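You operate a simulated robot arm through the tools that you are given. There is no shell and no other tool.

Carry out the task below with a simulated robot arm. There is one attempt and no reset: what you move stays moved.

Task
Put things in order on the top of the white table. At the end: the white tube cup from the top of the white table stands where the brown cardboard tube stood; the yellow pad stands on top of the white box (marked "GLOVES"); the blue tube from the top of the white table stands where the yellow pad stood; the silver nozzle from the top of the white table stands where the blue tube stood; the brown cardboard tube is in the silver basket; whatever was shut is shut again. Leave all else as you found it, and nothing knocked over.

Only the result counts: the job must be done as asked and must still hold three seconds after the hand-in. Knocking over, shifting, dropping, spilling or breaking anything else fails it.

Robot
A 7-joint arm with a two-finger parallel gripper, fixed in place. Base frame: the origin is at the foot of the arm, x ahead of it, y to its left, z up; the work surface is at about z = 860. Readings come in mm, rad, newtons and seconds.
With the tool pointing down near the work surface it reaches from about 240 to 680 mm from the base axis. Its first joint turns from -1.152 to 1.152 rad. Payload 2.4 kg.
Tool frame: the origin (TCP) lies between the finger pads and is the grasp point; the fingertips stand 30 mm ahead of it; z points along the fingers, y is the line along which they close. Largest opening 94 mm; finger width 28, thickness 10; the body of the gripper, 50 by 96 mm, starts 55 mm behind the TCP.
Orientation is told as [roll, pitch, yaw] about the base's x, y, z axes, in that order, counted from this pose: with the fingers straight down and closing along the base's y, the tool's x points along the base's -x, its y along +y and its z along -z.

Tools
- The arm moves only by the tool nudge_tool. Its argument "plan" is a list of rows, each a list of 7 numbers: the shift along the tool's x, y, z in units of 20 mm (1.0 is 20 mm), then the turn, a rotation vector about the tool's x, y, z in units of 8 degrees (1.0 is 8 degrees), then the gripper command, from -1 (shut) to 1 (fully open), values between in proportion. In form: [[dx, dy, dz, wx, wy, wz, jaw], ...]. A call has 1 to 20 rows; each row shifts and turns the commanded pose from where the row before left it, along the tool's axes as they then stand. A call with a number of a shift or a turn outside -1 to 1 is refused whole. Rows are played at 5 a second. More than 50 mm and 0.15 rad between two rows, or a gripper value outside its range, and nothing of the call is played. Where a pose cannot be reached the arm comes as near as it can. A force on the tool above 40 N (or 10 N above the force at the start of the call, whichever is more), or a blocked arm, ends the call early, and 0.2 s more pass. Each finger travels about 153 mm/s and halts on what it meets, pressing with about 22 N; the grip force reading is that of the motor and also rises with nothing between the fingers. The clock runs only during rows and for 0.2 s after the last one: add rows that do not move to give the fingers time. The reply holds the time, the measured pose of the TCP, the force on the tool along the base axes, the opening and the grip force, in the units named above and with some noise, with the torque about the TCP (base axes, N m) and any sound that the robot's microphone picked up, and new pictures: "views" is both (left out), scene, wrist or none.
- Cameras (640 x 400 px; columns grow to the right, rows downward): "scene" is fixed at [49.1, 481.3, 1450.5]; the picture's right is [-0.65, -0.76, 0.00], its down [-0.39, 0.33, -0.86] and it looks along [0.65, -0.56, -0.51] (base axes); focal length 262 px, centre (320, 200). "wrist" rides on the gripper at [76, 14, -103] in the tool frame; the picture's right is [-0.18, 0.98, 0.00], its down [-0.75, -0.14, -0.64] and it looks along [-0.63, -0.12, 0.77] (tool axes); focal length 243 px, centre (320, 200). There is no depth. A picture from a camera that has moved, and an enlarged one, comes with that camera's place and axes in the base frame and with its lens.
- close_up(camera, box): a new picture of the part [left, top, right, bottom] of that camera's present view, enlarged. No time passes.
- close_job(): hands the job in; it is judged then, once.

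Places have to be worked out from the pictures, the camera data and where the tool is seen. Open the gripper and draw the arm clear of the work before you hand the job in, unless the task says otherwise.

The tools are called after ">>>" as name(argument=value, ...) on one line, values as JSON. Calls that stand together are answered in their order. nudge_tool: Moves the arm, as the interface text tells. Its arguments: {"type":"object","properties":{"plan":{"type":"array","items":{"type":"array","items":{"type":"number"}}},"views":{"type":"string","enum":["both","scene","wrist","none"]}},"required":["plan"]} The other tools are called the same way: close_up (camera, box) takes an enlarged picture of a part of a camera's view; close_job () hands the job in.

At the start:

```text
time_s: 0.0
tcp_pos: [350.0, -106.9, 1250.7]
ee_rot: [0.0, -0.001, 0.0]
contact_force: [1.0, -0.7, 0.0]
moment: [0.01, -0.01, 0.0]
gripper_width: 94.0
gripper_force: 0.0
```

scene: 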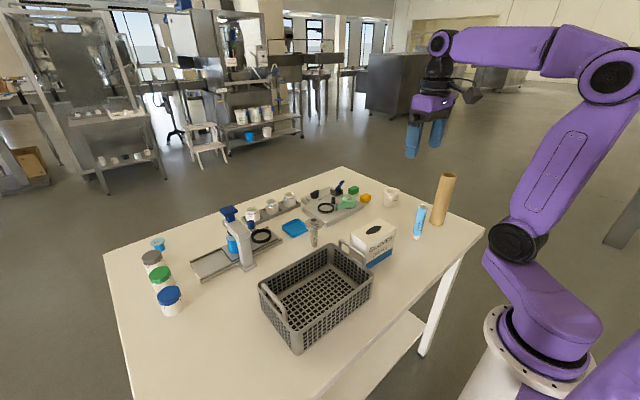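
wrist: 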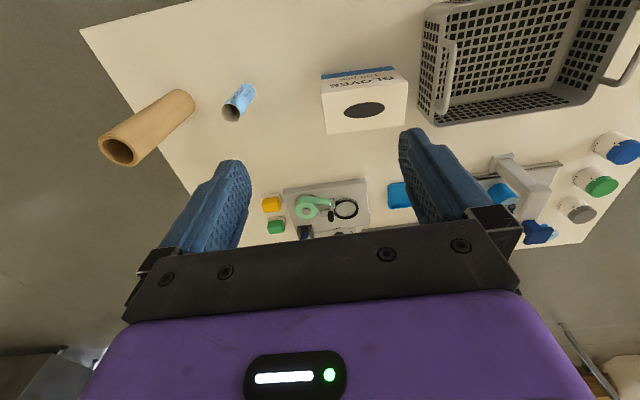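

I start by looking at the scene in detail; the arm is high above the table and nothing has moved yet.

>>> close_up(camera="scene", box=[280, 160, 480, 285])

>>> close_up(camera="scene", box=[120, 190, 320, 315])

>>> close_up(camera="wrist", box=[80, 60, 280, 185])

>>> close_up(camera="wrist", box=[240, 60, 440, 250])

```text
3.20 times, centred on (380, 222) of scene
camera zoom: at [49.1, 481.3, 1450.5], right [-0.65, -0.76, 0.0], down [-0.39, 0.33, -0.86], along [0.65, -0.56, -0.51], focal length 840 px, centre (128, 128)
```

zoom: 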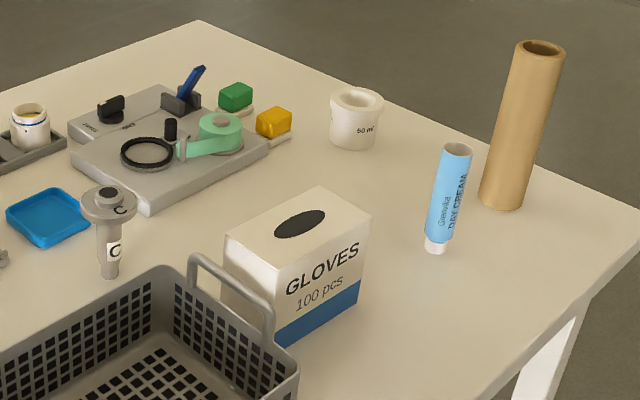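

```text
3.20 times, centred on (220, 252) of scene
camera zoom: at [49.1, 481.3, 1450.5], right [-0.65, -0.76, 0.0], down [-0.39, 0.33, -0.86], along [0.65, -0.56, -0.51], focal length 840 px, centre (640, 32)
```

zoom: 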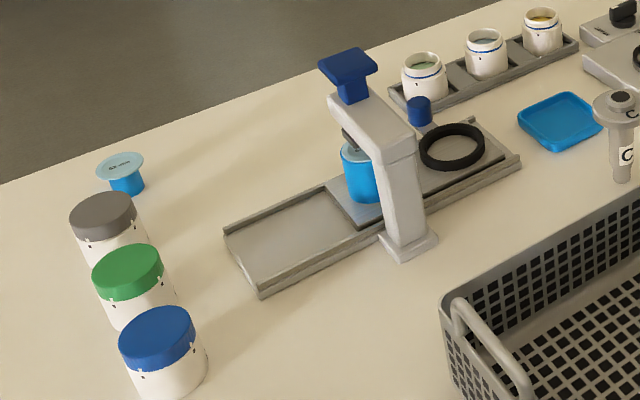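

```text
3.20 times, centred on (180, 122) of wrist
camera zoom: at [272.4, -92.8, 1352.7], right [0.18, 0.98, 0.0], down [0.75, -0.14, 0.64], along [0.63, -0.12, -0.77], focal length 776 px, centre (768, 448)
```

zoom: 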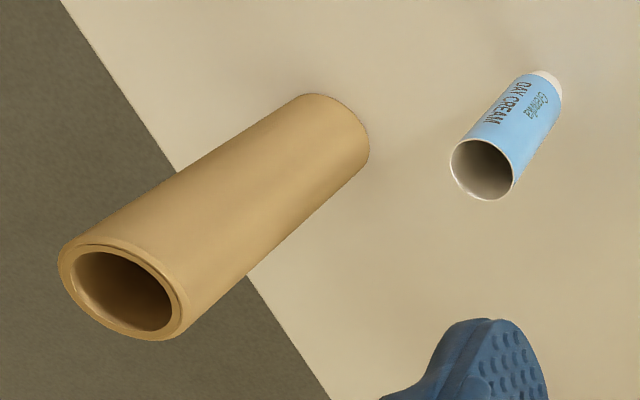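

```text
2.11 times, centred on (340, 155) of wrist
camera zoom: at [272.4, -92.8, 1352.7], right [0.18, 0.98, 0.0], down [0.75, -0.14, 0.64], along [0.63, -0.12, -0.77], focal length 511 px, centre (278, 295)
```

zoom: 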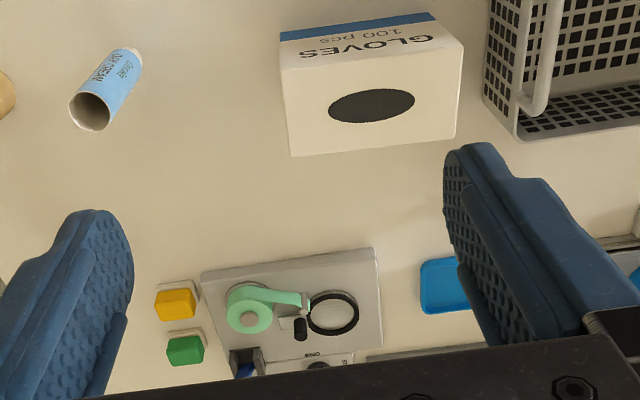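

I zoom in further on each target to identify shapes.

>>> close_up(camera="scene", box=[370, 180, 410, 212])

>>> close_up(camera="scene", box=[340, 178, 380, 210])

>>> close_up(camera="scene", box=[295, 210, 335, 252])

>>> close_up(camera="scene", box=[405, 165, 465, 245])

>>> close_up(camera="scene", box=[250, 230, 400, 355])

>>> close_up(camera="scene", box=[210, 180, 310, 250])

```text
12.50 times, centred on (390, 196) of scene
camera zoom: at [49.1, 481.3, 1450.5], right [-0.65, -0.76, 0.0], down [-0.39, 0.33, -0.86], along [0.65, -0.56, -0.51], focal length 3282 px, centre (-555, 250)
```

zoom: 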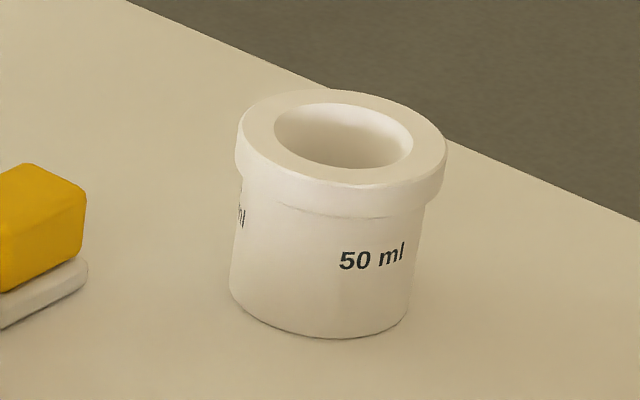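

```text
12.50 times, centred on (360, 194) of scene
camera zoom: at [49.1, 481.3, 1450.5], right [-0.65, -0.76, 0.0], down [-0.39, 0.33, -0.86], along [0.65, -0.56, -0.51], focal length 3282 px, centre (-180, 275)
```

zoom: 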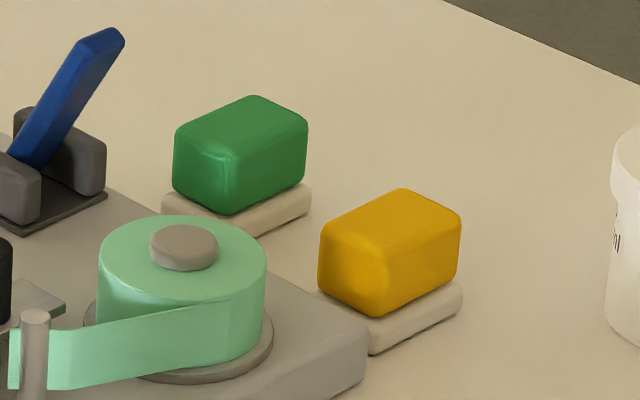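

```text
9.52 times, centred on (315, 231) of scene
camera zoom: at [49.1, 481.3, 1450.5], right [-0.65, -0.76, 0.0], down [-0.39, 0.33, -0.86], along [0.65, -0.56, -0.51], focal length 2500 px, centre (368, -95)
```

zoom: 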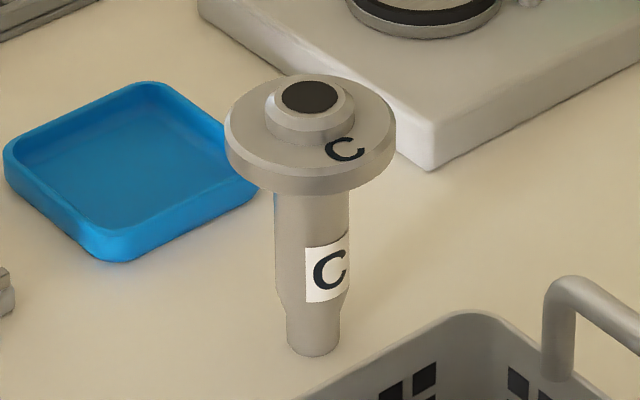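

```text
5.00 times, centred on (435, 205) of scene
camera zoom: at [49.1, 481.3, 1450.5], right [-0.65, -0.76, 0.0], down [-0.39, 0.33, -0.86], along [0.65, -0.56, -0.51], focal length 1313 px, centre (-255, 175)
```

zoom: 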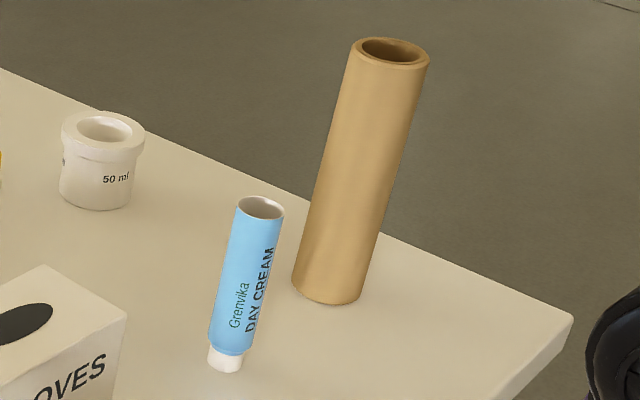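

```text
3.20 times, centred on (325, 292) of scene
camera zoom: at [49.1, 481.3, 1450.5], right [-0.65, -0.76, 0.0], down [-0.39, 0.33, -0.86], along [0.65, -0.56, -0.51], focal length 840 px, centre (304, -96)
```

zoom: 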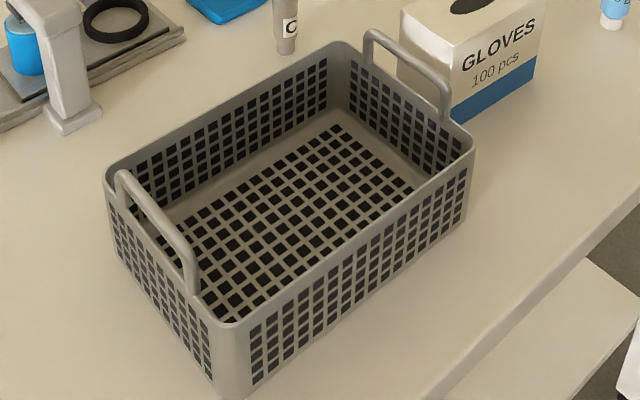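

```text
5.71 times, centred on (260, 215) of scene
camera zoom: at [49.1, 481.3, 1450.5], right [-0.65, -0.76, 0.0], down [-0.39, 0.33, -0.86], along [0.65, -0.56, -0.51], focal length 1500 px, centre (663, 114)
```

zoom: 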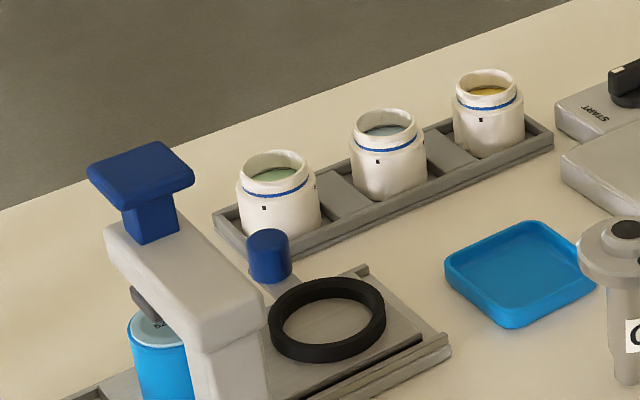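

The 50 ml cup, silver nozzle "C", Day Cream tube, yellow pad and cardboard tube are identified. From the scene view I place the cardboard tube at about (384,-393) with its top near z 1061. I move above it, staying high, to measure it with the wrist camera.

>>> nudge_tool(plan=[[-0.113, -0.953, 0.3, 0, 0, 0, 1], [-0.113, -0.953, 0.3, 0, 0, 0, 1], [-0.113, -0.953, 0.3, 0, 0, 0, 1], [-0.113, -0.953, 0.3, 0, 0, 0, 1], [-0.113, -0.953, 0.3, 0, 0, 0, 1], [-0.113, -0.953, 0.3, 0, 0, 0, 1], [-0.113, -0.953, 0.3, 0, 0, 0, 1], [-0.113, -0.953, 0.3, 0, 0, 0, 1], [-0.113, -0.953, 0.3, 0, 0, 0, 1], [-0.113, -0.953, 0.3, 0, 0, 0, 1], [-0.113, -0.953, 0.3, 0, 0, 0, 1], [-0.113, -0.953, 0.3, 0, 0, 0, 1], [-0.113, -0.953, 0.3, 0, 0, 0, 1], [-0.113, -0.953, 0.3, 0, 0, 0, 1], [-0.113, -0.953, 0.3, 0, 0, 0, 1], [0, 0, 0, 0, 0, 0, 1]])

```text
time_s: 3.4
tcp_pos: [384.9, -392.2, 1162.3]
ee_rot: [0.001, 0.0, 0.001]
contact_force: [-0.4, -0.2, 0.4]
moment: [-0.02, 0.0, 0.01]
gripper_width: 94.2
gripper_force: 0.1
camera wrist: at [307.3, -378.1, 1263.4], right [0.18, 0.98, 0.0], down [0.75, -0.14, 0.64], along [0.63, -0.12, -0.77], focal length 243 px, centre (320, 200)
```

scene: 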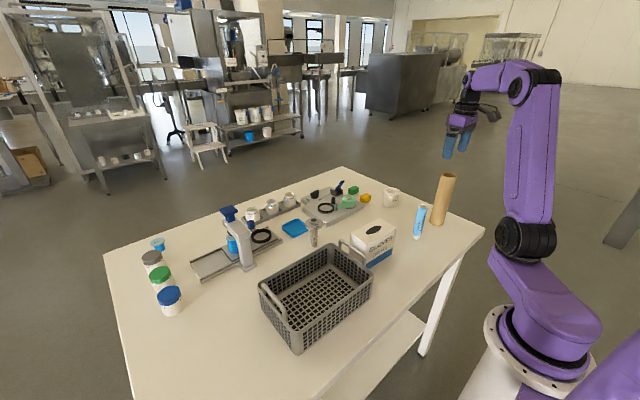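
wrist: 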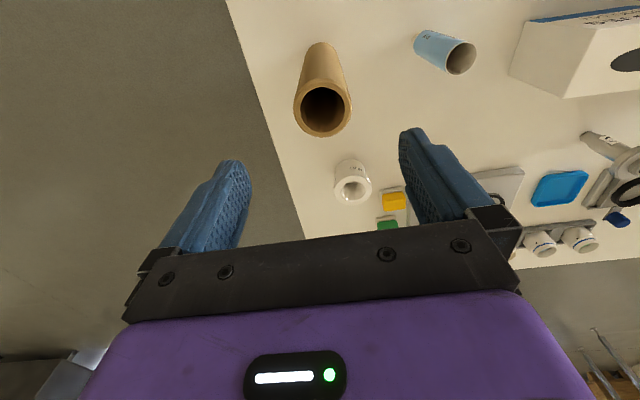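

The tube is between the fingers in the view. I zoom in on tube top, cup and pads to measure positions.

>>> close_up(camera="wrist", box=[270, 30, 430, 130])

>>> close_up(camera="wrist", box=[280, 70, 360, 140])

>>> close_up(camera="wrist", box=[310, 140, 430, 240])

>>> close_up(camera="wrist", box=[400, 10, 500, 90])

```text
4.00 times, centred on (350, 80) of wrist
camera zoom: at [307.3, -378.1, 1263.4], right [0.18, 0.98, 0.0], down [0.75, -0.14, 0.64], along [0.63, -0.12, -0.77], focal length 970 px, centre (200, 680)
```

zoom: 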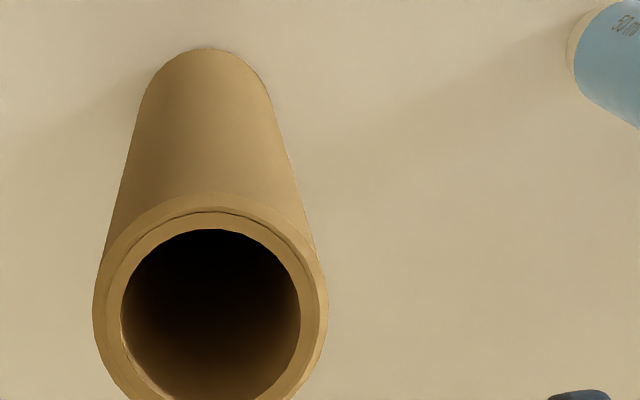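

```text
5.71 times, centred on (320, 105) of wrist
camera zoom: at [307.3, -378.1, 1263.4], right [0.18, 0.98, 0.0], down [0.75, -0.14, 0.64], along [0.63, -0.12, -0.77], focal length 1386 px, centre (320, 743)
```

zoom: 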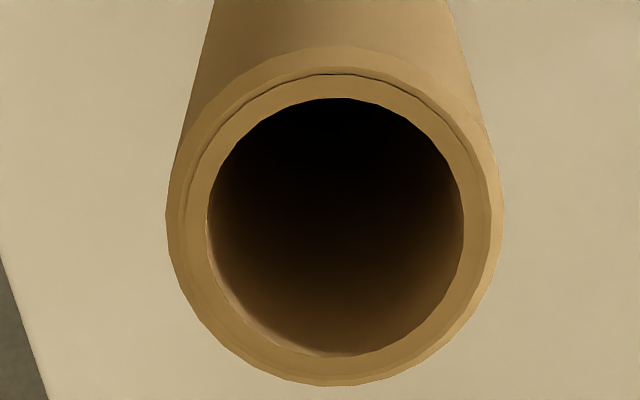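

```text
4.00 times, centred on (370, 190) of wrist
camera zoom: at [307.3, -378.1, 1263.4], right [0.18, 0.98, 0.0], down [0.75, -0.14, 0.64], along [0.63, -0.12, -0.77], focal length 970 px, centre (120, 240)
```

zoom: 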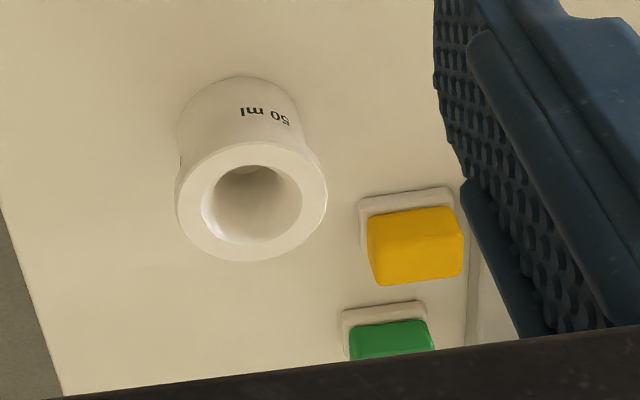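

```text
5.00 times, centred on (450, 50) of wrist
camera zoom: at [307.3, -378.1, 1263.4], right [0.18, 0.98, 0.0], down [0.75, -0.14, 0.64], along [0.63, -0.12, -0.77], focal length 1213 px, centre (-330, 950)
```

zoom: 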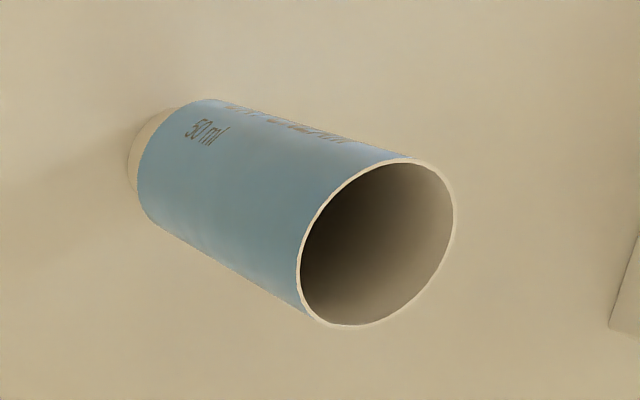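

Tube centre measured at about (378.5,-388), top ~z 1058; cup about (577,-366), yellow pad about (646,-288). Before picking anything I go look at the box, nozzle and basket from above.

>>> nudge_tool(plan=[[0.0875, 1, -0.1, 0, 0, 0, 1], [0.0875, 1, -0.1, 0, 0, 0, 1], [0.0875, 1, -0.1, 0, 0, 0, 1], [0.0875, 1, -0.1, 0, 0, 0, 1], [0.0875, 1, -0.1, 0, 0, 0, 1], [0.0875, 1, -0.1, 0, 0, 0, 1], [0.0875, 1, -0.1, 0, 0, 0, 1], [0.0875, 1, -0.1, 0, 0, 0, 1], [0.0875, 1, -0.1, 0, 0, 0, 1], [0.0875, 1, -0.1, 0, 0, 0, 1], [0.0875, 1, -0.1, 0, 0, 0, 1], [0.0875, 1, -0.1, 0, 0, 0, 1], [0.0875, 1, -0.1, 0, 0, 0, 1], [0.0875, 1, -0.1, 0, 0, 0, 1], [0.0875, 1, -0.1, 0, 0, 0, 1], [0.0875, 1, -0.1, 0, 0, 0, 1], [0.0875, 1, -0.1, 0, 0, 0, 1], [0.0875, 1, -0.1, 0, 0, 0, 1], [0.0875, 1, -0.1, 0, 0, 0, 1], [0.0875, 1, -0.1, 0, 0, 0, 1]], views="wrist")

```text
time_s: 7.6
tcp_pos: [346.6, 8.5, 1201.1]
ee_rot: [-0.001, -0.001, 0.001]
contact_force: [0.0, -1.1, -0.4]
moment: [0.0, 0.0, 0.0]
gripper_width: 93.7
gripper_force: 0.0
camera wrist: at [270.3, 21.8, 1302.9], right [0.18, 0.98, 0.0], down [0.75, -0.14, 0.64], along [0.63, -0.12, -0.77], focal length 243 px, centre (320, 200)
```

wrist: 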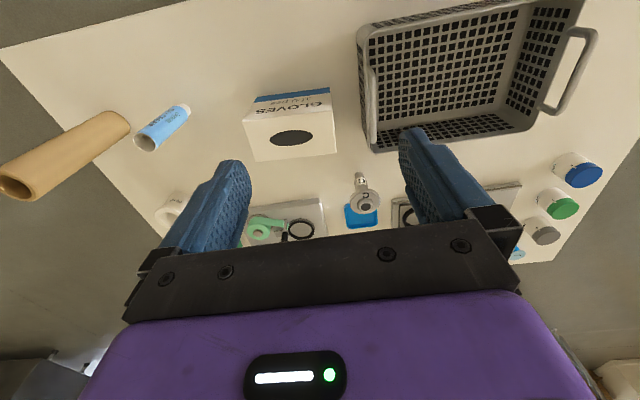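

Good overview of box, nozzle and basket. I enlarge them for measuring.

>>> close_up(camera="wrist", box=[335, 160, 395, 235])

>>> close_up(camera="wrist", box=[230, 70, 350, 170])

>>> close_up(camera="wrist", box=[340, 0, 600, 160])

>>> close_up(camera="wrist", box=[120, 90, 200, 160])

```text
5.33 times, centred on (365, 198) of wrist
camera zoom: at [270.3, 21.8, 1302.9], right [0.18, 0.98, 0.0], down [0.75, -0.14, 0.64], along [0.63, -0.12, -0.77], focal length 1294 px, centre (80, 213)
```

zoom: 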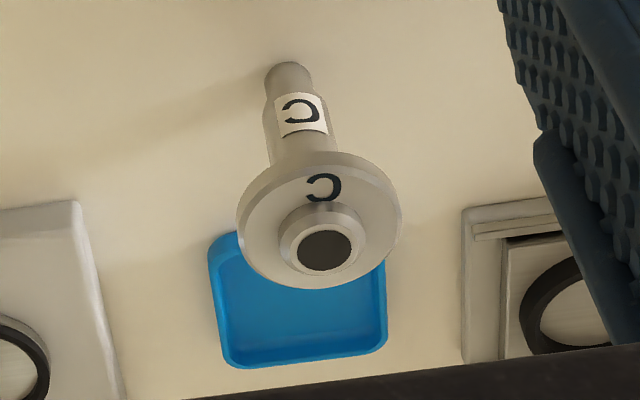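

```text
4.00 times, centred on (290, 120) of wrist
camera zoom: at [270.3, 21.8, 1302.9], right [0.18, 0.98, 0.0], down [0.75, -0.14, 0.64], along [0.63, -0.12, -0.77], focal length 970 px, centre (440, 520)
```

zoom: 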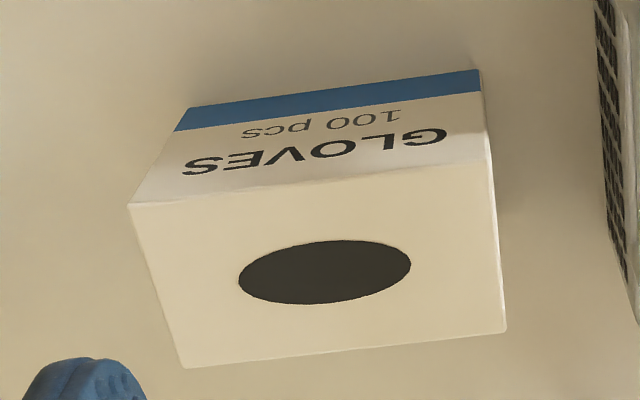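

```text
2.46 times, centred on (470, 80) of wrist
camera zoom: at [270.3, 21.8, 1302.9], right [0.18, 0.98, 0.0], down [0.75, -0.14, 0.64], along [0.63, -0.12, -0.77], focal length 597 px, centre (-49, 495)
```

zoom: 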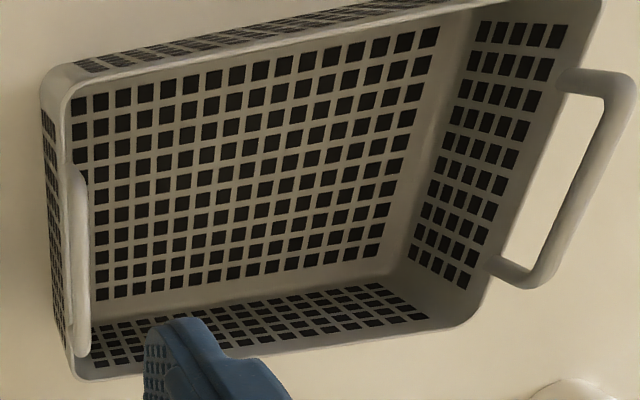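

```text
5.71 times, centred on (160, 125) of wrist
camera zoom: at [270.3, 21.8, 1302.9], right [0.18, 0.98, 0.0], down [0.75, -0.14, 0.64], along [0.63, -0.12, -0.77], focal length 1386 px, centre (1234, 629)
```

zoom: 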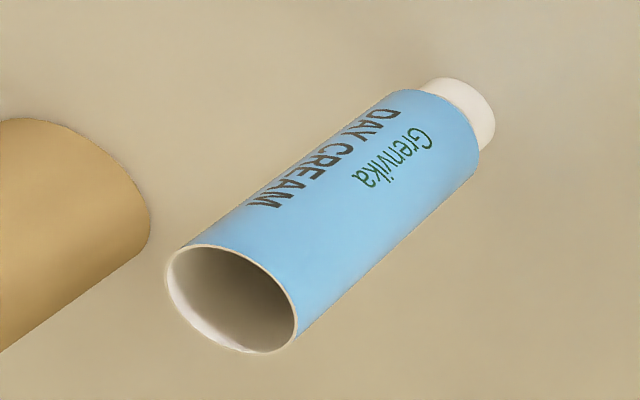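

Measured: nozzle base (579,52) flange z≈951; glove box centre (420,-49), top z≈967; blue tube (380,-249), top z≈989; basket roughly x 308–480, y 66–315, rim z≈950. I go back above the cardboard tube to grasp it.

>>> nudge_tool(plan=[[-0.074, -0.988, 0.127, 0, 0, 0, 1], [-0.074, -0.988, 0.127, 0, 0, 0, 1], [-0.074, -0.988, 0.127, 0, 0, 0, 1], [-0.074, -0.988, 0.127, 0, 0, 0, 1], [-0.074, -0.988, 0.127, 0, 0, 0, 1], [-0.074, -0.988, 0.127, 0, 0, 0, 1], [-0.074, -0.988, 0.127, 0, 0, 0, 1], [-0.074, -0.988, 0.127, 0, 0, 0, 1], [-0.074, -0.988, 0.127, 0, 0, 0, 1], [-0.074, -0.988, 0.127, 0, 0, 0, 1], [-0.074, -0.988, 0.127, 0, 0, 0, 1], [-0.074, -0.988, 0.127, 0, 0, 0, 1], [-0.074, -0.988, 0.127, 0, 0, 0, 1], [-0.074, -0.988, 0.127, 0, 0, 0, 1], [-0.074, -0.988, 0.127, 0, 0, 0, 1], [-0.074, -0.988, 0.127, 0, 0, 0, 1], [-0.074, -0.988, 0.127, 0, 0, 0, 1], [-0.074, -0.988, 0.127, 0, 0, 0, 1], [-0.074, -0.988, 0.127, 0, 0, 0, 1], [-0.074, -0.988, 0.127, 0, 0, 0, 1]], views="both")

```text
time_s: 11.8
tcp_pos: [377.3, -390.8, 1150.8]
ee_rot: [-0.001, 0.0, 0.002]
contact_force: [-0.3, 0.9, 0.3]
moment: [0.01, 0.04, -0.03]
gripper_width: 94.0
gripper_force: 0.0
camera wrist: at [301.0, -375.5, 1253.0], right [0.18, 0.98, 0.0], down [0.75, -0.14, 0.64], along [0.63, -0.12, -0.77], focal length 243 px, centre (320, 200)
```

scene: 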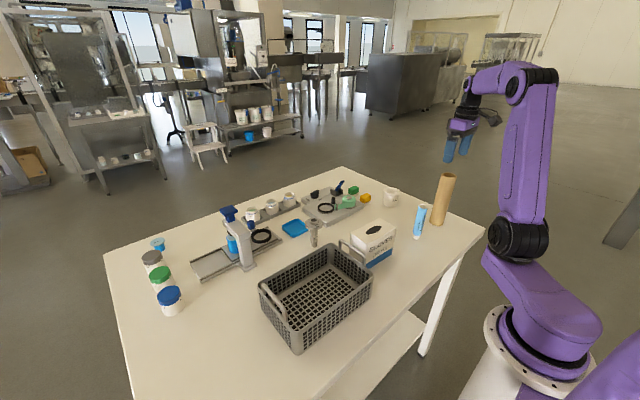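
wrist: 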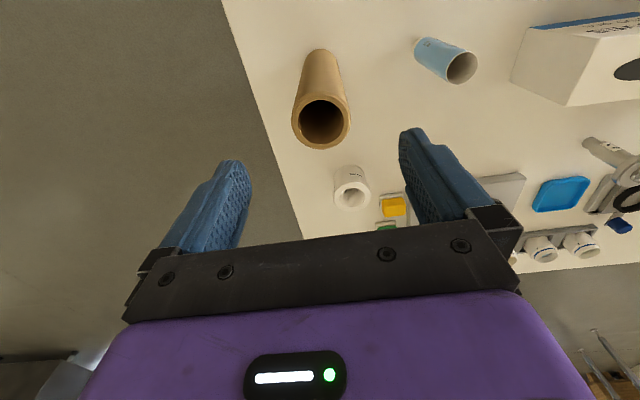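

The tube's top lies right on the tool axis (expected (320,122), seen (321,121)). I descend 120 mm to z 1030 with open fingers.

>>> nudge_tool(plan=[[0, 0, 1, 0, 0, 0, 1], [0, 0, 1, 0, 0, 0, 1], [0, 0, 1, 0, 0, 0, 1], [0, 0, 1, 0, 0, 0, 1], [0, 0, 1, 0, 0, 0, 1], [0, 0, 1, 0, 0, 0, 1], [0, 0, 0, 0, 0, 0, 1]], views="both")

```text
time_s: 13.4
tcp_pos: [377.6, -390.7, 1030.1]
ee_rot: [0.002, 0.0, -0.002]
contact_force: [-0.2, 0.3, -0.2]
moment: [-0.03, 0.01, 0.03]
gripper_width: 93.8
gripper_force: 0.0
camera wrist: at [301.0, -375.8, 1132.7], right [0.18, 0.98, 0.0], down [0.75, -0.14, 0.64], along [0.63, -0.12, -0.77], focal length 243 px, centre (320, 200)
```

scene: 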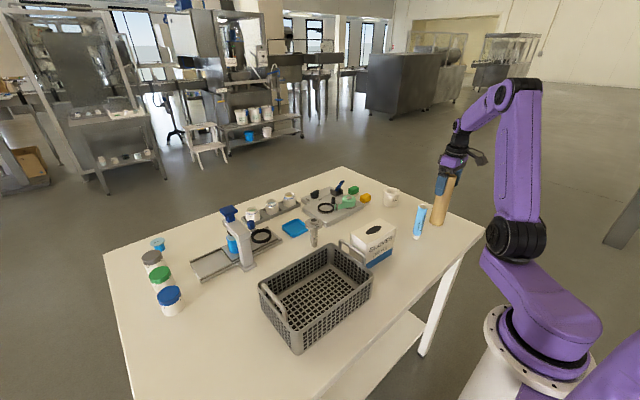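
wrist: 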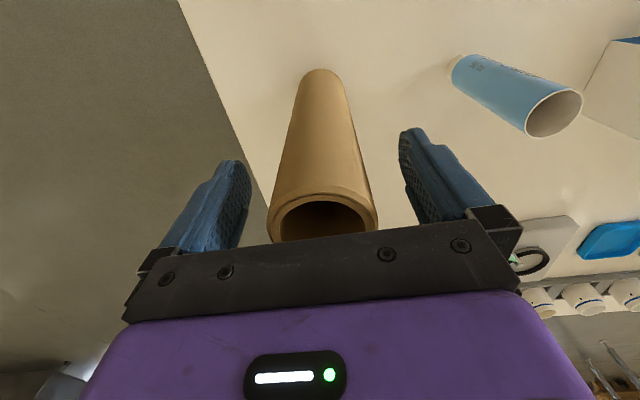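

Tube is centred between the fingers. I close the gripper on it.

>>> nudge_tool(plan=[[0, 0, 0, 0, 0, 0, -1], [0, 0, 0, 0, 0, 0, -1], [0, 0, 0, 0, 0, 0, -1], [0, 0, 0, 0, 0, 0, -1]], views="wrist")

```text
time_s: 14.4
tcp_pos: [378.5, -390.2, 1030.7]
ee_rot: [0.001, -0.001, 0.0]
contact_force: [-0.1, 0.6, 0.9]
moment: [-0.01, -0.01, -0.04]
gripper_width: 49.3
gripper_force: 22.6
camera wrist: at [301.1, -375.8, 1132.9], right [0.18, 0.98, 0.0], down [0.75, -0.14, 0.64], along [0.63, -0.12, -0.77], focal length 243 px, centre (320, 200)
```

wrist: 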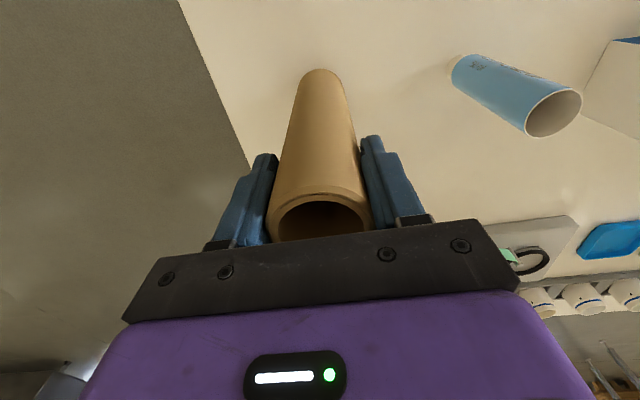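

Held at 49.3 mm width with 22 N. Tube's recorded spot: (378,-390). I lift it 170 mm straight up.

>>> nudge_tool(plan=[[0, 0, -0.5, 0, 0, 0, -1], [0, 0, -0.9, 0, 0, 0, -1], [0, 0, -0.9, 0, 0, 0, -1], [0, 0, -0.9, 0, 0, 0, -1], [0, 0, -0.9, 0, 0, 0, -1], [0, 0, -0.9, 0, 0, 0, -1], [0, 0, -0.9, 0, 0, 0, -1], [0, 0, -0.9, 0, 0, 0, -1], [0, 0, -0.9, 0, 0, 0, -1], [0, 0, -0.8, 0, 0, 0, -1]], views="both")

```text
time_s: 16.6
tcp_pos: [377.7, -390.8, 1199.3]
ee_rot: [0.0, 0.002, 0.001]
contact_force: [-0.7, 0.0, 0.4]
moment: [-0.02, -0.02, 0.02]
gripper_width: 49.3
gripper_force: 22.1
camera wrist: at [301.2, -375.1, 1302.6], right [0.18, 0.98, 0.0], down [0.75, -0.14, 0.64], along [0.63, -0.12, -0.77], focal length 243 px, centre (320, 200)
```

scene: 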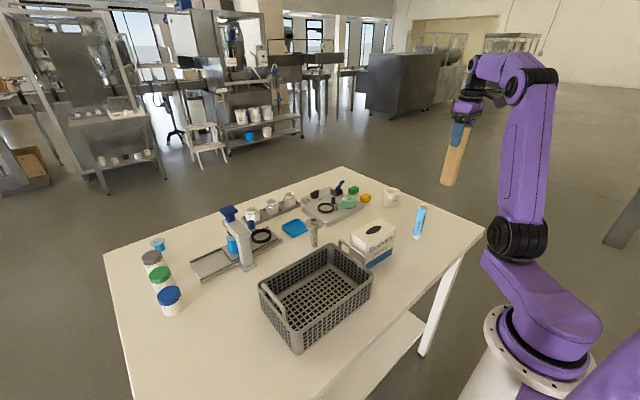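
wrist: 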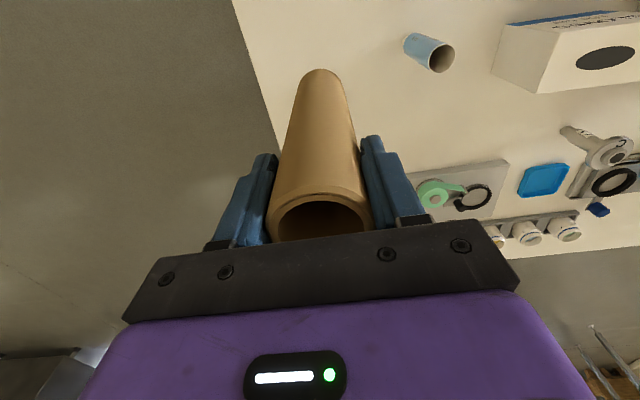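

Tube is lifted clear (bottom ≈1030). I carry it along +y toward the basket, passing above the blue tube and box.

>>> nudge_tool(plan=[[-0.02, 1, 0, 0, 0, 0, -1], [-0.02, 1, 0, 0, 0, 0, -1], [-0.02, 1, 0, 0, 0, 0, -1], [-0.02, 1, 0, 0, 0, 0, -1], [-0.02, 1, 0, 0, 0, 0, -1], [-0.02, 1, 0, 0, 0, 0, -1], [-0.02, 1, 0, 0, 0, 0, -1], [-0.02, 1, 0, 0, 0, 0, -1], [-0.02, 1, 0, 0, 0, 0, -1], [-0.02, 1, 0, 0, 0, 0, -1], [-0.02, 1, 0, 0, 0, 0, -1], [-0.02, 1, 0, 0, 0, 0, -1], [-0.02, 1, 0, 0, 0, 0, -1], [-0.02, 1, 0, 0, 0, 0, -1], [-0.02, 1, 0, 0, 0, 0, -1], [-0.02, 1, 0, 0, 0, 0, -1], [-0.02, 1, 0, 0, 0, 0, -1], [-0.02, 1, 0, 0, 0, 0, -1], [-0.02, 1, 0, 0, 0, 0, -1], [-0.02, 1, 0, 0, 0, 0, -1]], views="scene")

>>> nudge_tool(plan=[[-0.05, 1, 0, 0, 0, 0, -1], [-0.05, 1, 0, 0, 0, 0, -1], [-0.05, 1, 0, 0, 0, 0, -1], [-0.05, 1, 0, 0, 0, 0, -1], [-0.05, 1, 0, 0, 0, 0, -1], [-0.05, 1, 0, 0, 0, 0, -1], [-0.05, 1, 0, 0, 0, 0, -1], [-0.05, 1, 0, 0, 0, 0, -1], [-0.05, 1, 0, 0, 0, 0, -1], [0, 0, 0, 0, 0, 0, -1]], views="both")

```text
time_s: 20.8
tcp_pos: [388.4, 10.7, 1200.5]
ee_rot: [0.0, 0.001, 0.0]
contact_force: [0.1, 0.4, 0.2]
moment: [0.03, 0.04, -0.02]
gripper_width: 49.5
gripper_force: 22.2
```

scene: 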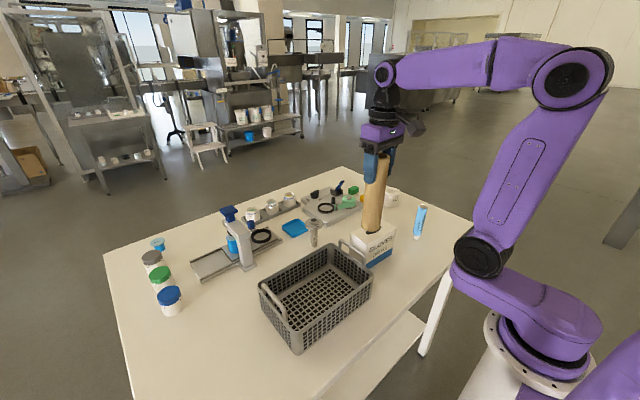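

```text
time_s: 23.0
tcp_pos: [394.0, 191.6, 1200.5]
ee_rot: [-0.001, 0.001, -0.001]
contact_force: [0.3, 0.4, -0.5]
moment: [0.01, 0.02, 0.0]
gripper_width: 49.1
gripper_force: 21.7
camera wrist: at [317.4, 205.6, 1303.5], right [0.18, 0.98, 0.0], down [0.75, -0.14, 0.64], along [0.63, -0.12, -0.77], focal length 243 px, centre (320, 200)
```

scene: 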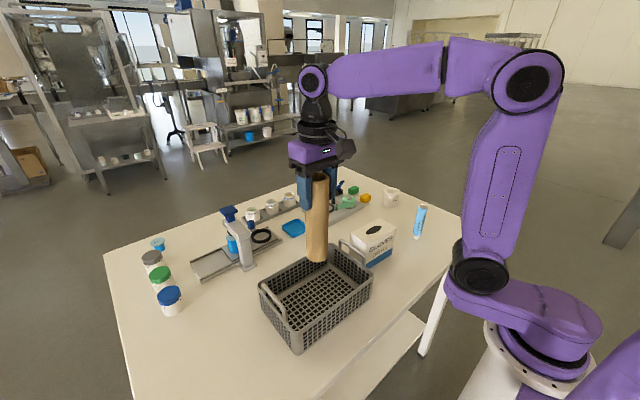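
wrist: 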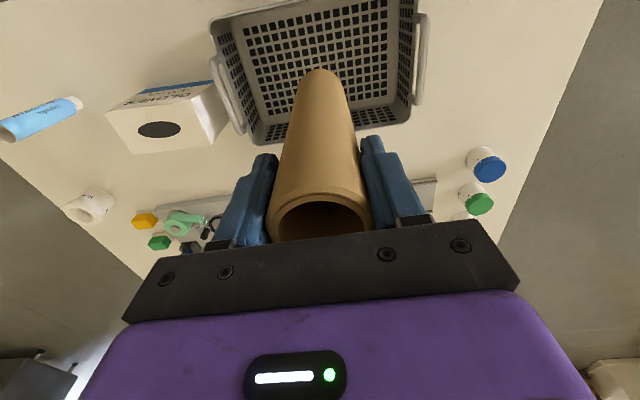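

The tube hangs above the basket centre (394,191). I lower it to just above the basket floor (bottom ≈ z 872).

>>> nudge_tool(plan=[[0, 0, 1, 0, 0, 0, -1], [0, 0, 1, 0, 0, 0, -1], [0, 0, 1, 0, 0, 0, -1], [0, 0, 1, 0, 0, 0, -1], [0, 0, 1, 0, 0, 0, -1], [0, 0, 1, 0, 0, 0, -1], [0, 0, 1, 0, 0, 0, -1], [0, 0, 0.5, 0, 0, 0, -1], [0, 0, 0.4, 0, 0, 0, -1], [0, 0, 0, 0, 0, 0, -1]], views="both")

```text
time_s: 25.2
tcp_pos: [394.9, 189.9, 1041.5]
ee_rot: [0.001, 0.0, 0.001]
contact_force: [0.9, 0.0, -0.1]
moment: [-0.02, -0.01, 0.02]
gripper_width: 49.2
gripper_force: 21.6
camera wrist: at [317.0, 204.7, 1143.6], right [0.18, 0.98, 0.0], down [0.75, -0.14, 0.64], along [0.63, -0.12, -0.77], focal length 243 px, centre (320, 200)
```

scene: 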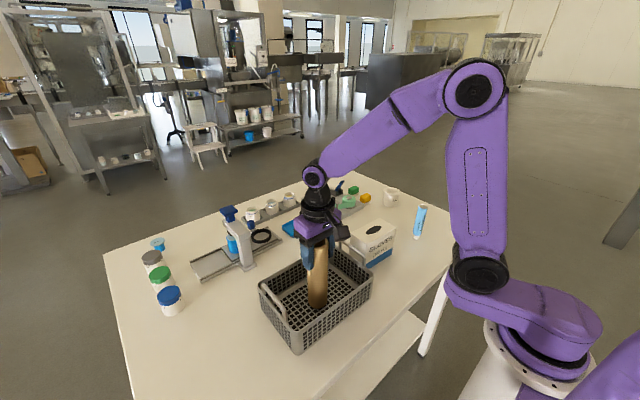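
wrist: 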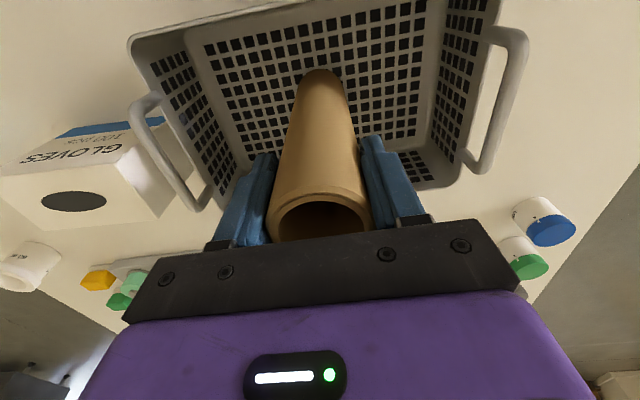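

Bottom about 10 mm above the floor, no contact yet. I lower in small steps and read the force.

>>> nudge_tool(plan=[[0, 0, 0.1, 0, 0, 0, -1], [0, 0, 0.1, 0, 0, 0, -1], [0, 0, 0, 0, 0, 0, -1]], views="none")

>>> nudge_tool(plan=[[0, 0, 0.08, 0, 0, 0, -1], [0, 0, 0, 0, 0, 0, -1]], views="none")

>>> nudge_tool(plan=[[0, 0, 0.08, 0, 0, 0, -1], [0, 0, 0, 0, 0, 0, -1]], views="none")

```text
time_s: 26.0
tcp_pos: [392.9, 190.8, 1038.0]
ee_rot: [0.0, -0.001, 0.001]
contact_force: [0.2, 0.3, -0.1]
moment: [0.0, 0.0, 0.01]
gripper_width: 49.7
gripper_force: 22.5
```

```text
time_s: 26.6
tcp_pos: [393.7, 190.9, 1036.7]
ee_rot: [0.0, 0.0, -0.001]
contact_force: [0.6, 0.2, 0.1]
moment: [-0.03, -0.01, 0.01]
gripper_width: 49.2
gripper_force: 21.4
```

```text
time_s: 27.2
tcp_pos: [393.4, 190.5, 1035.7]
ee_rot: [0.001, 0.0, 0.002]
contact_force: [0.2, 0.6, -0.4]
moment: [0.01, -0.01, 0.03]
gripper_width: 48.9
gripper_force: 21.9
```

No contact force yet; continuing down in 1.5 mm steps.

>>> nudge_tool(plan=[[0, 0, 0.08, 0, 0, 0, -1], [0, 0, 0, 0, 0, 0, -1]], views="none")

>>> nudge_tool(plan=[[0, 0, 0.08, 0, 0, 0, -1], [0, 0, 0, 0, 0, 0, -1]], views="none")

>>> nudge_tool(plan=[[0, 0, 0.05, 0, 0, 0, -1], [0, 0, 0, 0, 0, 0, -1]], views="none")

```text
time_s: 27.8
tcp_pos: [393.0, 190.6, 1033.7]
ee_rot: [0.0, -0.004, -0.001]
contact_force: [-2.0, -1.4, 16.1]
moment: [-0.27, 0.42, -0.05]
gripper_width: 49.6
gripper_force: 21.9
```

```text
time_s: 28.4
tcp_pos: [393.1, 190.6, 1032.7]
ee_rot: [0.001, -0.003, 0.001]
contact_force: [1.0, -1.0, 23.7]
moment: [-0.33, -0.24, 0.04]
gripper_width: 49.3
gripper_force: 21.7
```

```text
time_s: 29.0
tcp_pos: [394.4, 190.2, 1031.9]
ee_rot: [0.002, 0.0, 0.0]
contact_force: [3.7, -0.1, 23.2]
moment: [-0.22, -0.27, 0.0]
gripper_width: 49.1
gripper_force: 21.8
```

Contact reached (23 N at z ≈1033); the tube stands on the basket floor. I back off 1 mm and open the fingers.

>>> nudge_tool(plan=[[0, 0, -0.06, 0, 0, 0, -1], [0, 0, 0, 0, 0, 0, -1], [0, 0, 0, 0, 0, 0, 0.2], [0, 0, 0, 0, 0, 0, 0.6], [0, 0, 0, 0, 0, 0, 1], [0, 0, 0, 0, 0, 0, 1]], views="both")

```text
time_s: 30.4
tcp_pos: [393.5, 190.0, 1032.0]
ee_rot: [0.0, -0.001, -0.001]
contact_force: [1.7, -1.4, 0.4]
moment: [-0.01, -0.01, 0.0]
gripper_width: 94.0
gripper_force: 0.0
camera wrist: at [317.2, 205.1, 1134.7], right [0.18, 0.98, 0.0], down [0.75, -0.14, 0.64], along [0.63, -0.12, -0.77], focal length 243 px, centre (320, 200)
```

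scene: 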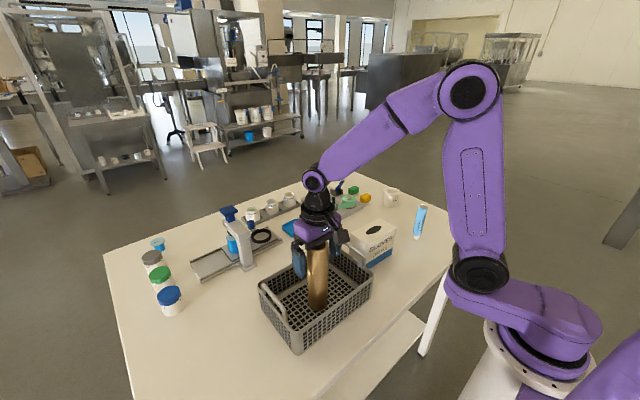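
wrist: 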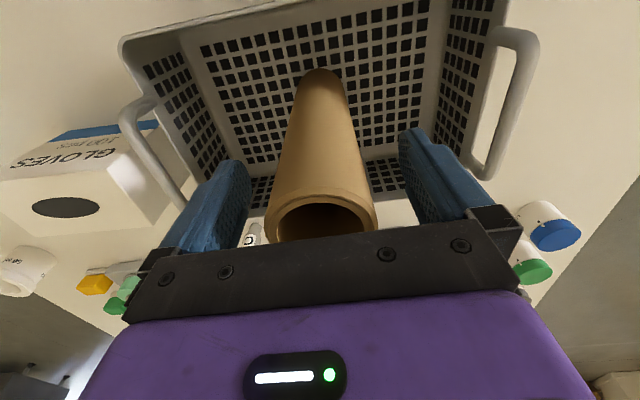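

Released, tube stands upright. I retract straight up before travelling.

>>> nudge_tool(plan=[[0, 0, -0.5, 0, 0, 0, 1], [0, 0, -0.9, 0, 0, 0, 1], [0, 0, -1, 0, 0, 0, 1], [0, 0, -1, 0, 0, 0, 1], [0, 0, -1, 0, 0, 0, 1], [0, 0, -1, 0, 0, 0, 1], [0, 0, -1, 0, 0, 0, 1], [0, 0, -1, 0, 0, 0, 1], [0, 0, 0, 0, 0, 0, 1]], views="both")

>>> close_up(camera="scene", box=[250, 220, 400, 355])

```text
time_s: 32.4
tcp_pos: [395.3, 189.1, 1182.1]
ee_rot: [-0.001, 0.0, 0.0]
contact_force: [0.2, 0.9, -0.2]
moment: [-0.02, -0.01, -0.04]
gripper_width: 94.0
gripper_force: 0.0
camera wrist: at [317.7, 204.2, 1284.1], right [0.18, 0.98, 0.0], down [0.75, -0.14, 0.64], along [0.63, -0.12, -0.77], focal length 243 px, centre (320, 200)
```

scene: 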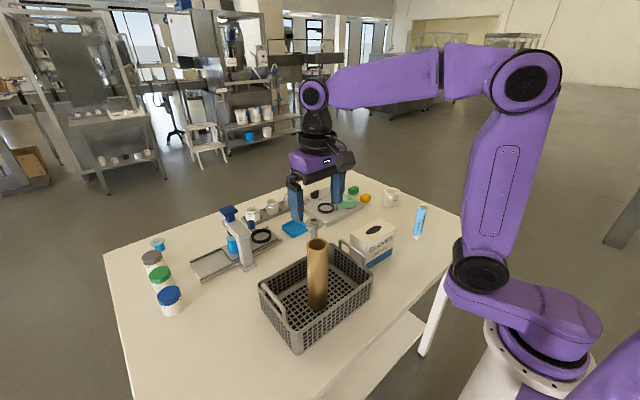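
wrist: 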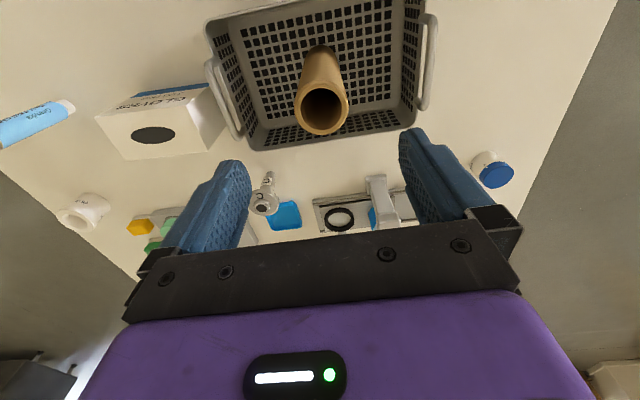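

```text
2.96 times, centred on (325, 288) of scene
camera zoom: at [49.1, 481.3, 1450.5], right [-0.65, -0.76, 0.0], down [-0.39, 0.33, -0.86], along [0.65, -0.56, -0.51], focal length 778 px, centre (305, -59)
```

zoom: 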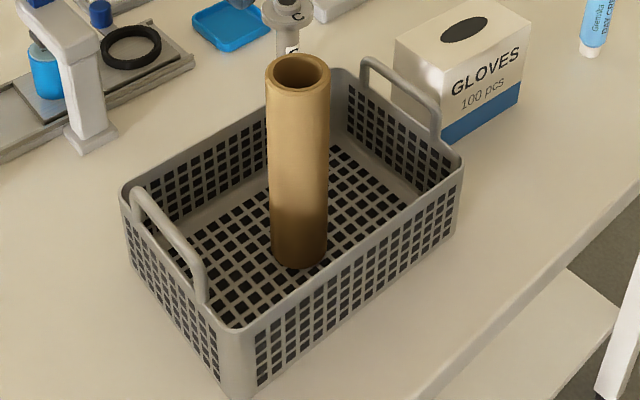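

The cardboard tube stands inside the basket. I now travel toward the cup, to about (473,-300,1130).

>>> nudge_tool(plan=[[-0.159, -0.98, 0.1, 0, 0, 0, 1], [-0.159, -0.98, 0.1, 0, 0, 0, 1], [-0.159, -0.98, 0.1, 0, 0, 0, 1], [-0.159, -0.98, 0.1, 0, 0, 0, 1], [-0.159, -0.98, 0.1, 0, 0, 0, 1], [-0.159, -0.98, 0.1, 0, 0, 0, 1], [-0.159, -0.98, 0.1, 0, 0, 0, 1], [-0.159, -0.98, 0.1, 0, 0, 0, 1], [-0.159, -0.98, 0.1, 0, 0, 0, 1], [-0.159, -0.98, 0.1, 0, 0, 0, 1], [-0.159, -0.98, 0.1, 0, 0, 0, 1], [-0.159, -0.98, 0.1, 0, 0, 0, 1], [-0.159, -0.98, 0.1, 0, 0, 0, 1], [-0.159, -0.98, 0.1, 0, 0, 0, 1], [-0.159, -0.98, 0.1, 0, 0, 0, 1], [-0.159, -0.98, 0.1, 0, 0, 0, 1], [-0.159, -0.98, 0.1, 0, 0, 0, 1], [-0.159, -0.98, 0.1, 0, 0, 0, 1], [-0.159, -0.98, 0.1, 0, 0, 0, 1], [-0.159, -0.98, 0.1, 0, 0, 0, 1]], views="none")

>>> nudge_tool(plan=[[-0.159, -0.98, 0.1, 0, 0, 0, 1], [-0.159, -0.98, 0.1, 0, 0, 0, 1], [-0.159, -0.98, 0.1, 0, 0, 0, 1], [-0.159, -0.98, 0.1, 0, 0, 0, 1], [-0.159, -0.98, 0.1, 0, 0, 0, 1], [0, 0, 0, 0, 0, 0.81, 1], [0, 0, 0, 0, 0, 0.81, 1], [0, 0, 0, 0, 0, 0.81, 1], [0, 0, 0, 0, 0, 0.81, 1], [0, 0, 0, 0, 0, 0.81, 1], [0, 0, 0, 0, 0, 0, 1]], views="both")

```text
time_s: 36.6
tcp_pos: [458.8, -200.9, 1139.0]
ee_rot: [0.001, 0.0, -0.001]
contact_force: [0.1, -0.8, -0.1]
moment: [-0.01, 0.0, 0.0]
gripper_width: 93.9
gripper_force: 0.1
```

```text
time_s: 39.0
tcp_pos: [475.0, -300.1, 1129.3]
ee_rot: [0.0, 0.0, -0.567]
contact_force: [-0.1, -0.1, 0.3]
moment: [0.01, 0.01, 0.04]
gripper_width: 94.0
gripper_force: 0.1
camera wrist: at [417.8, -246.6, 1232.6], right [0.68, 0.73, 0.0], down [0.56, -0.52, 0.64], along [0.47, -0.44, -0.77], focal length 243 px, centre (320, 200)
```

scene: 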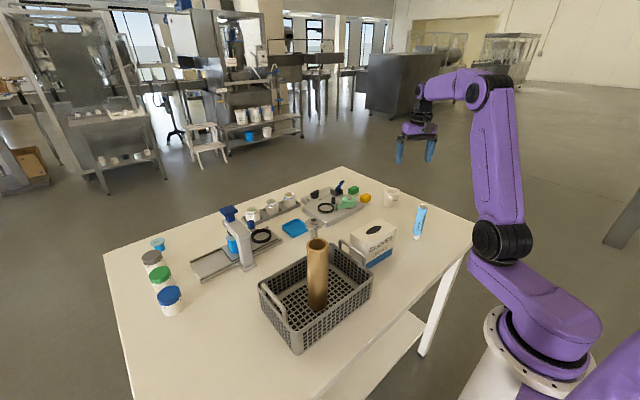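
wrist: 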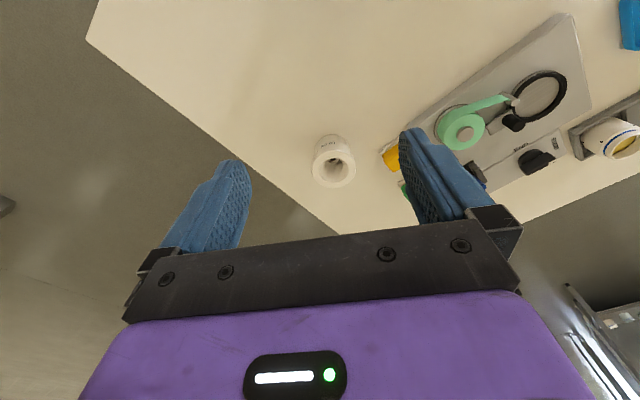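

Yaw is now −32.5°, facing the cup. I enlarge the cup to measure it.

>>> close_up(camera="wrist", box=[295, 120, 375, 200])

>>> close_up(camera="wrist", box=[370, 130, 450, 200])

```text
5.00 times, centred on (335, 160) of wrist
camera zoom: at [417.8, -246.6, 1232.6], right [0.68, 0.73, 0.0], down [0.56, -0.52, 0.64], along [0.47, -0.44, -0.77], focal length 1213 px, centre (245, 400)
```

zoom: 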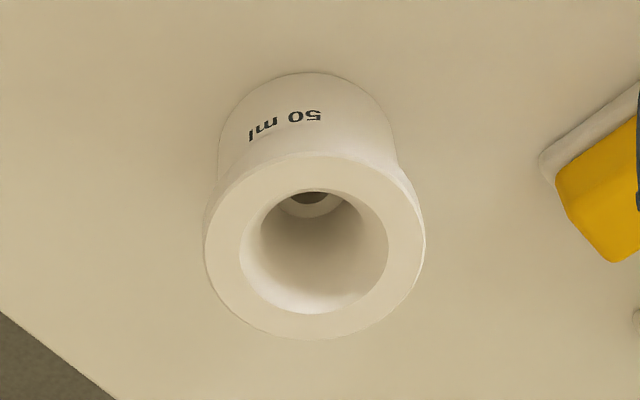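

```text
5.71 times, centred on (410, 165) of wrist
camera zoom: at [417.8, -246.6, 1232.6], right [0.68, 0.73, 0.0], down [0.56, -0.52, 0.64], along [0.47, -0.44, -0.77], focal length 1386 px, centre (-194, 400)
```

zoom: 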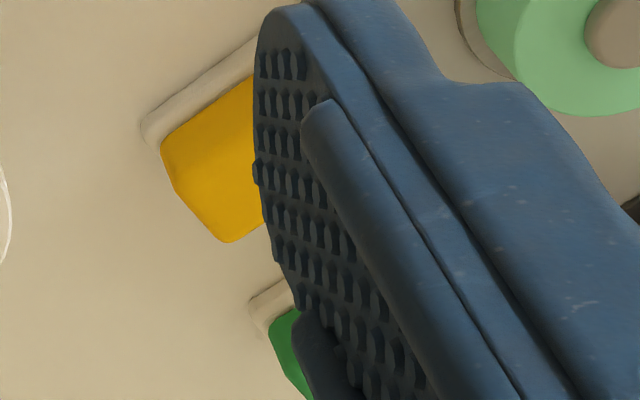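

Cup measured at r≈685 on this bearing (579,-366), rim z≈920, diameter 67. I tilt the tool 15° outward and move above the cup to TCP z≈990.

>>> nudge_tool(plan=[[0, 0, 0, 0, -0.9375, 0, 1], [0, 0, 0, 0, -0.9375, 0, 1], [-0.46, 0, 0.923, 0, 0, 0, 1], [-0.46, 0, 0.923, 0, 0, 0, 1], [-0.46, 0, 0.923, 0, 0, 0, 1], [-0.46, 0, 0.923, 0, 0, 0, 1], [-0.46, 0, 0.923, 0, 0, 0, 1], [-0.46, 0, 0.923, 0, 0, 0, 1], [-0.46, 0, 0.923, 0, 0, 0, 1], [-0.46, 0, 0.923, 0, 0, 0, 1], [-0.46, 0, 0.923, 0, 0, 0, 1], [0, 0, 0, 0, 0, 0, 1]], views="both")

```text
time_s: 41.6
tcp_pos: [579.0, -365.4, 989.1]
ee_rot: [0.0, -0.261, -0.567]
contact_force: [1.2, -0.2, -0.8]
moment: [0.01, -0.03, 0.0]
gripper_width: 94.0
gripper_force: 0.1
camera wrist: at [502.5, -299.8, 1068.7], right [0.68, 0.74, 0.05], down [0.4, -0.42, 0.82], along [0.62, -0.53, -0.58], focal length 243 px, centre (320, 200)
```

scene: 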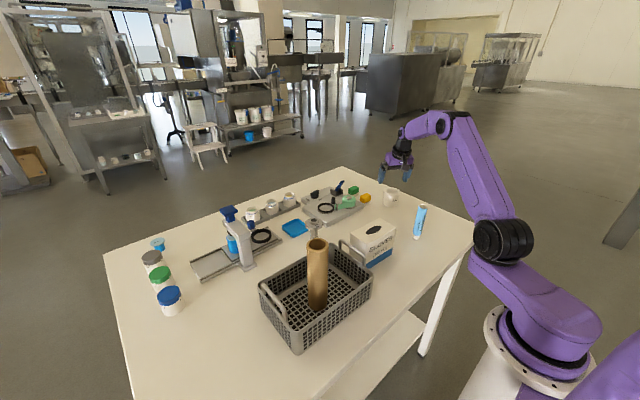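
wrist: 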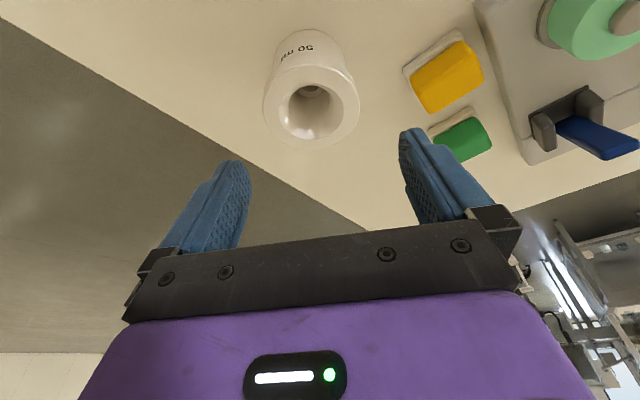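

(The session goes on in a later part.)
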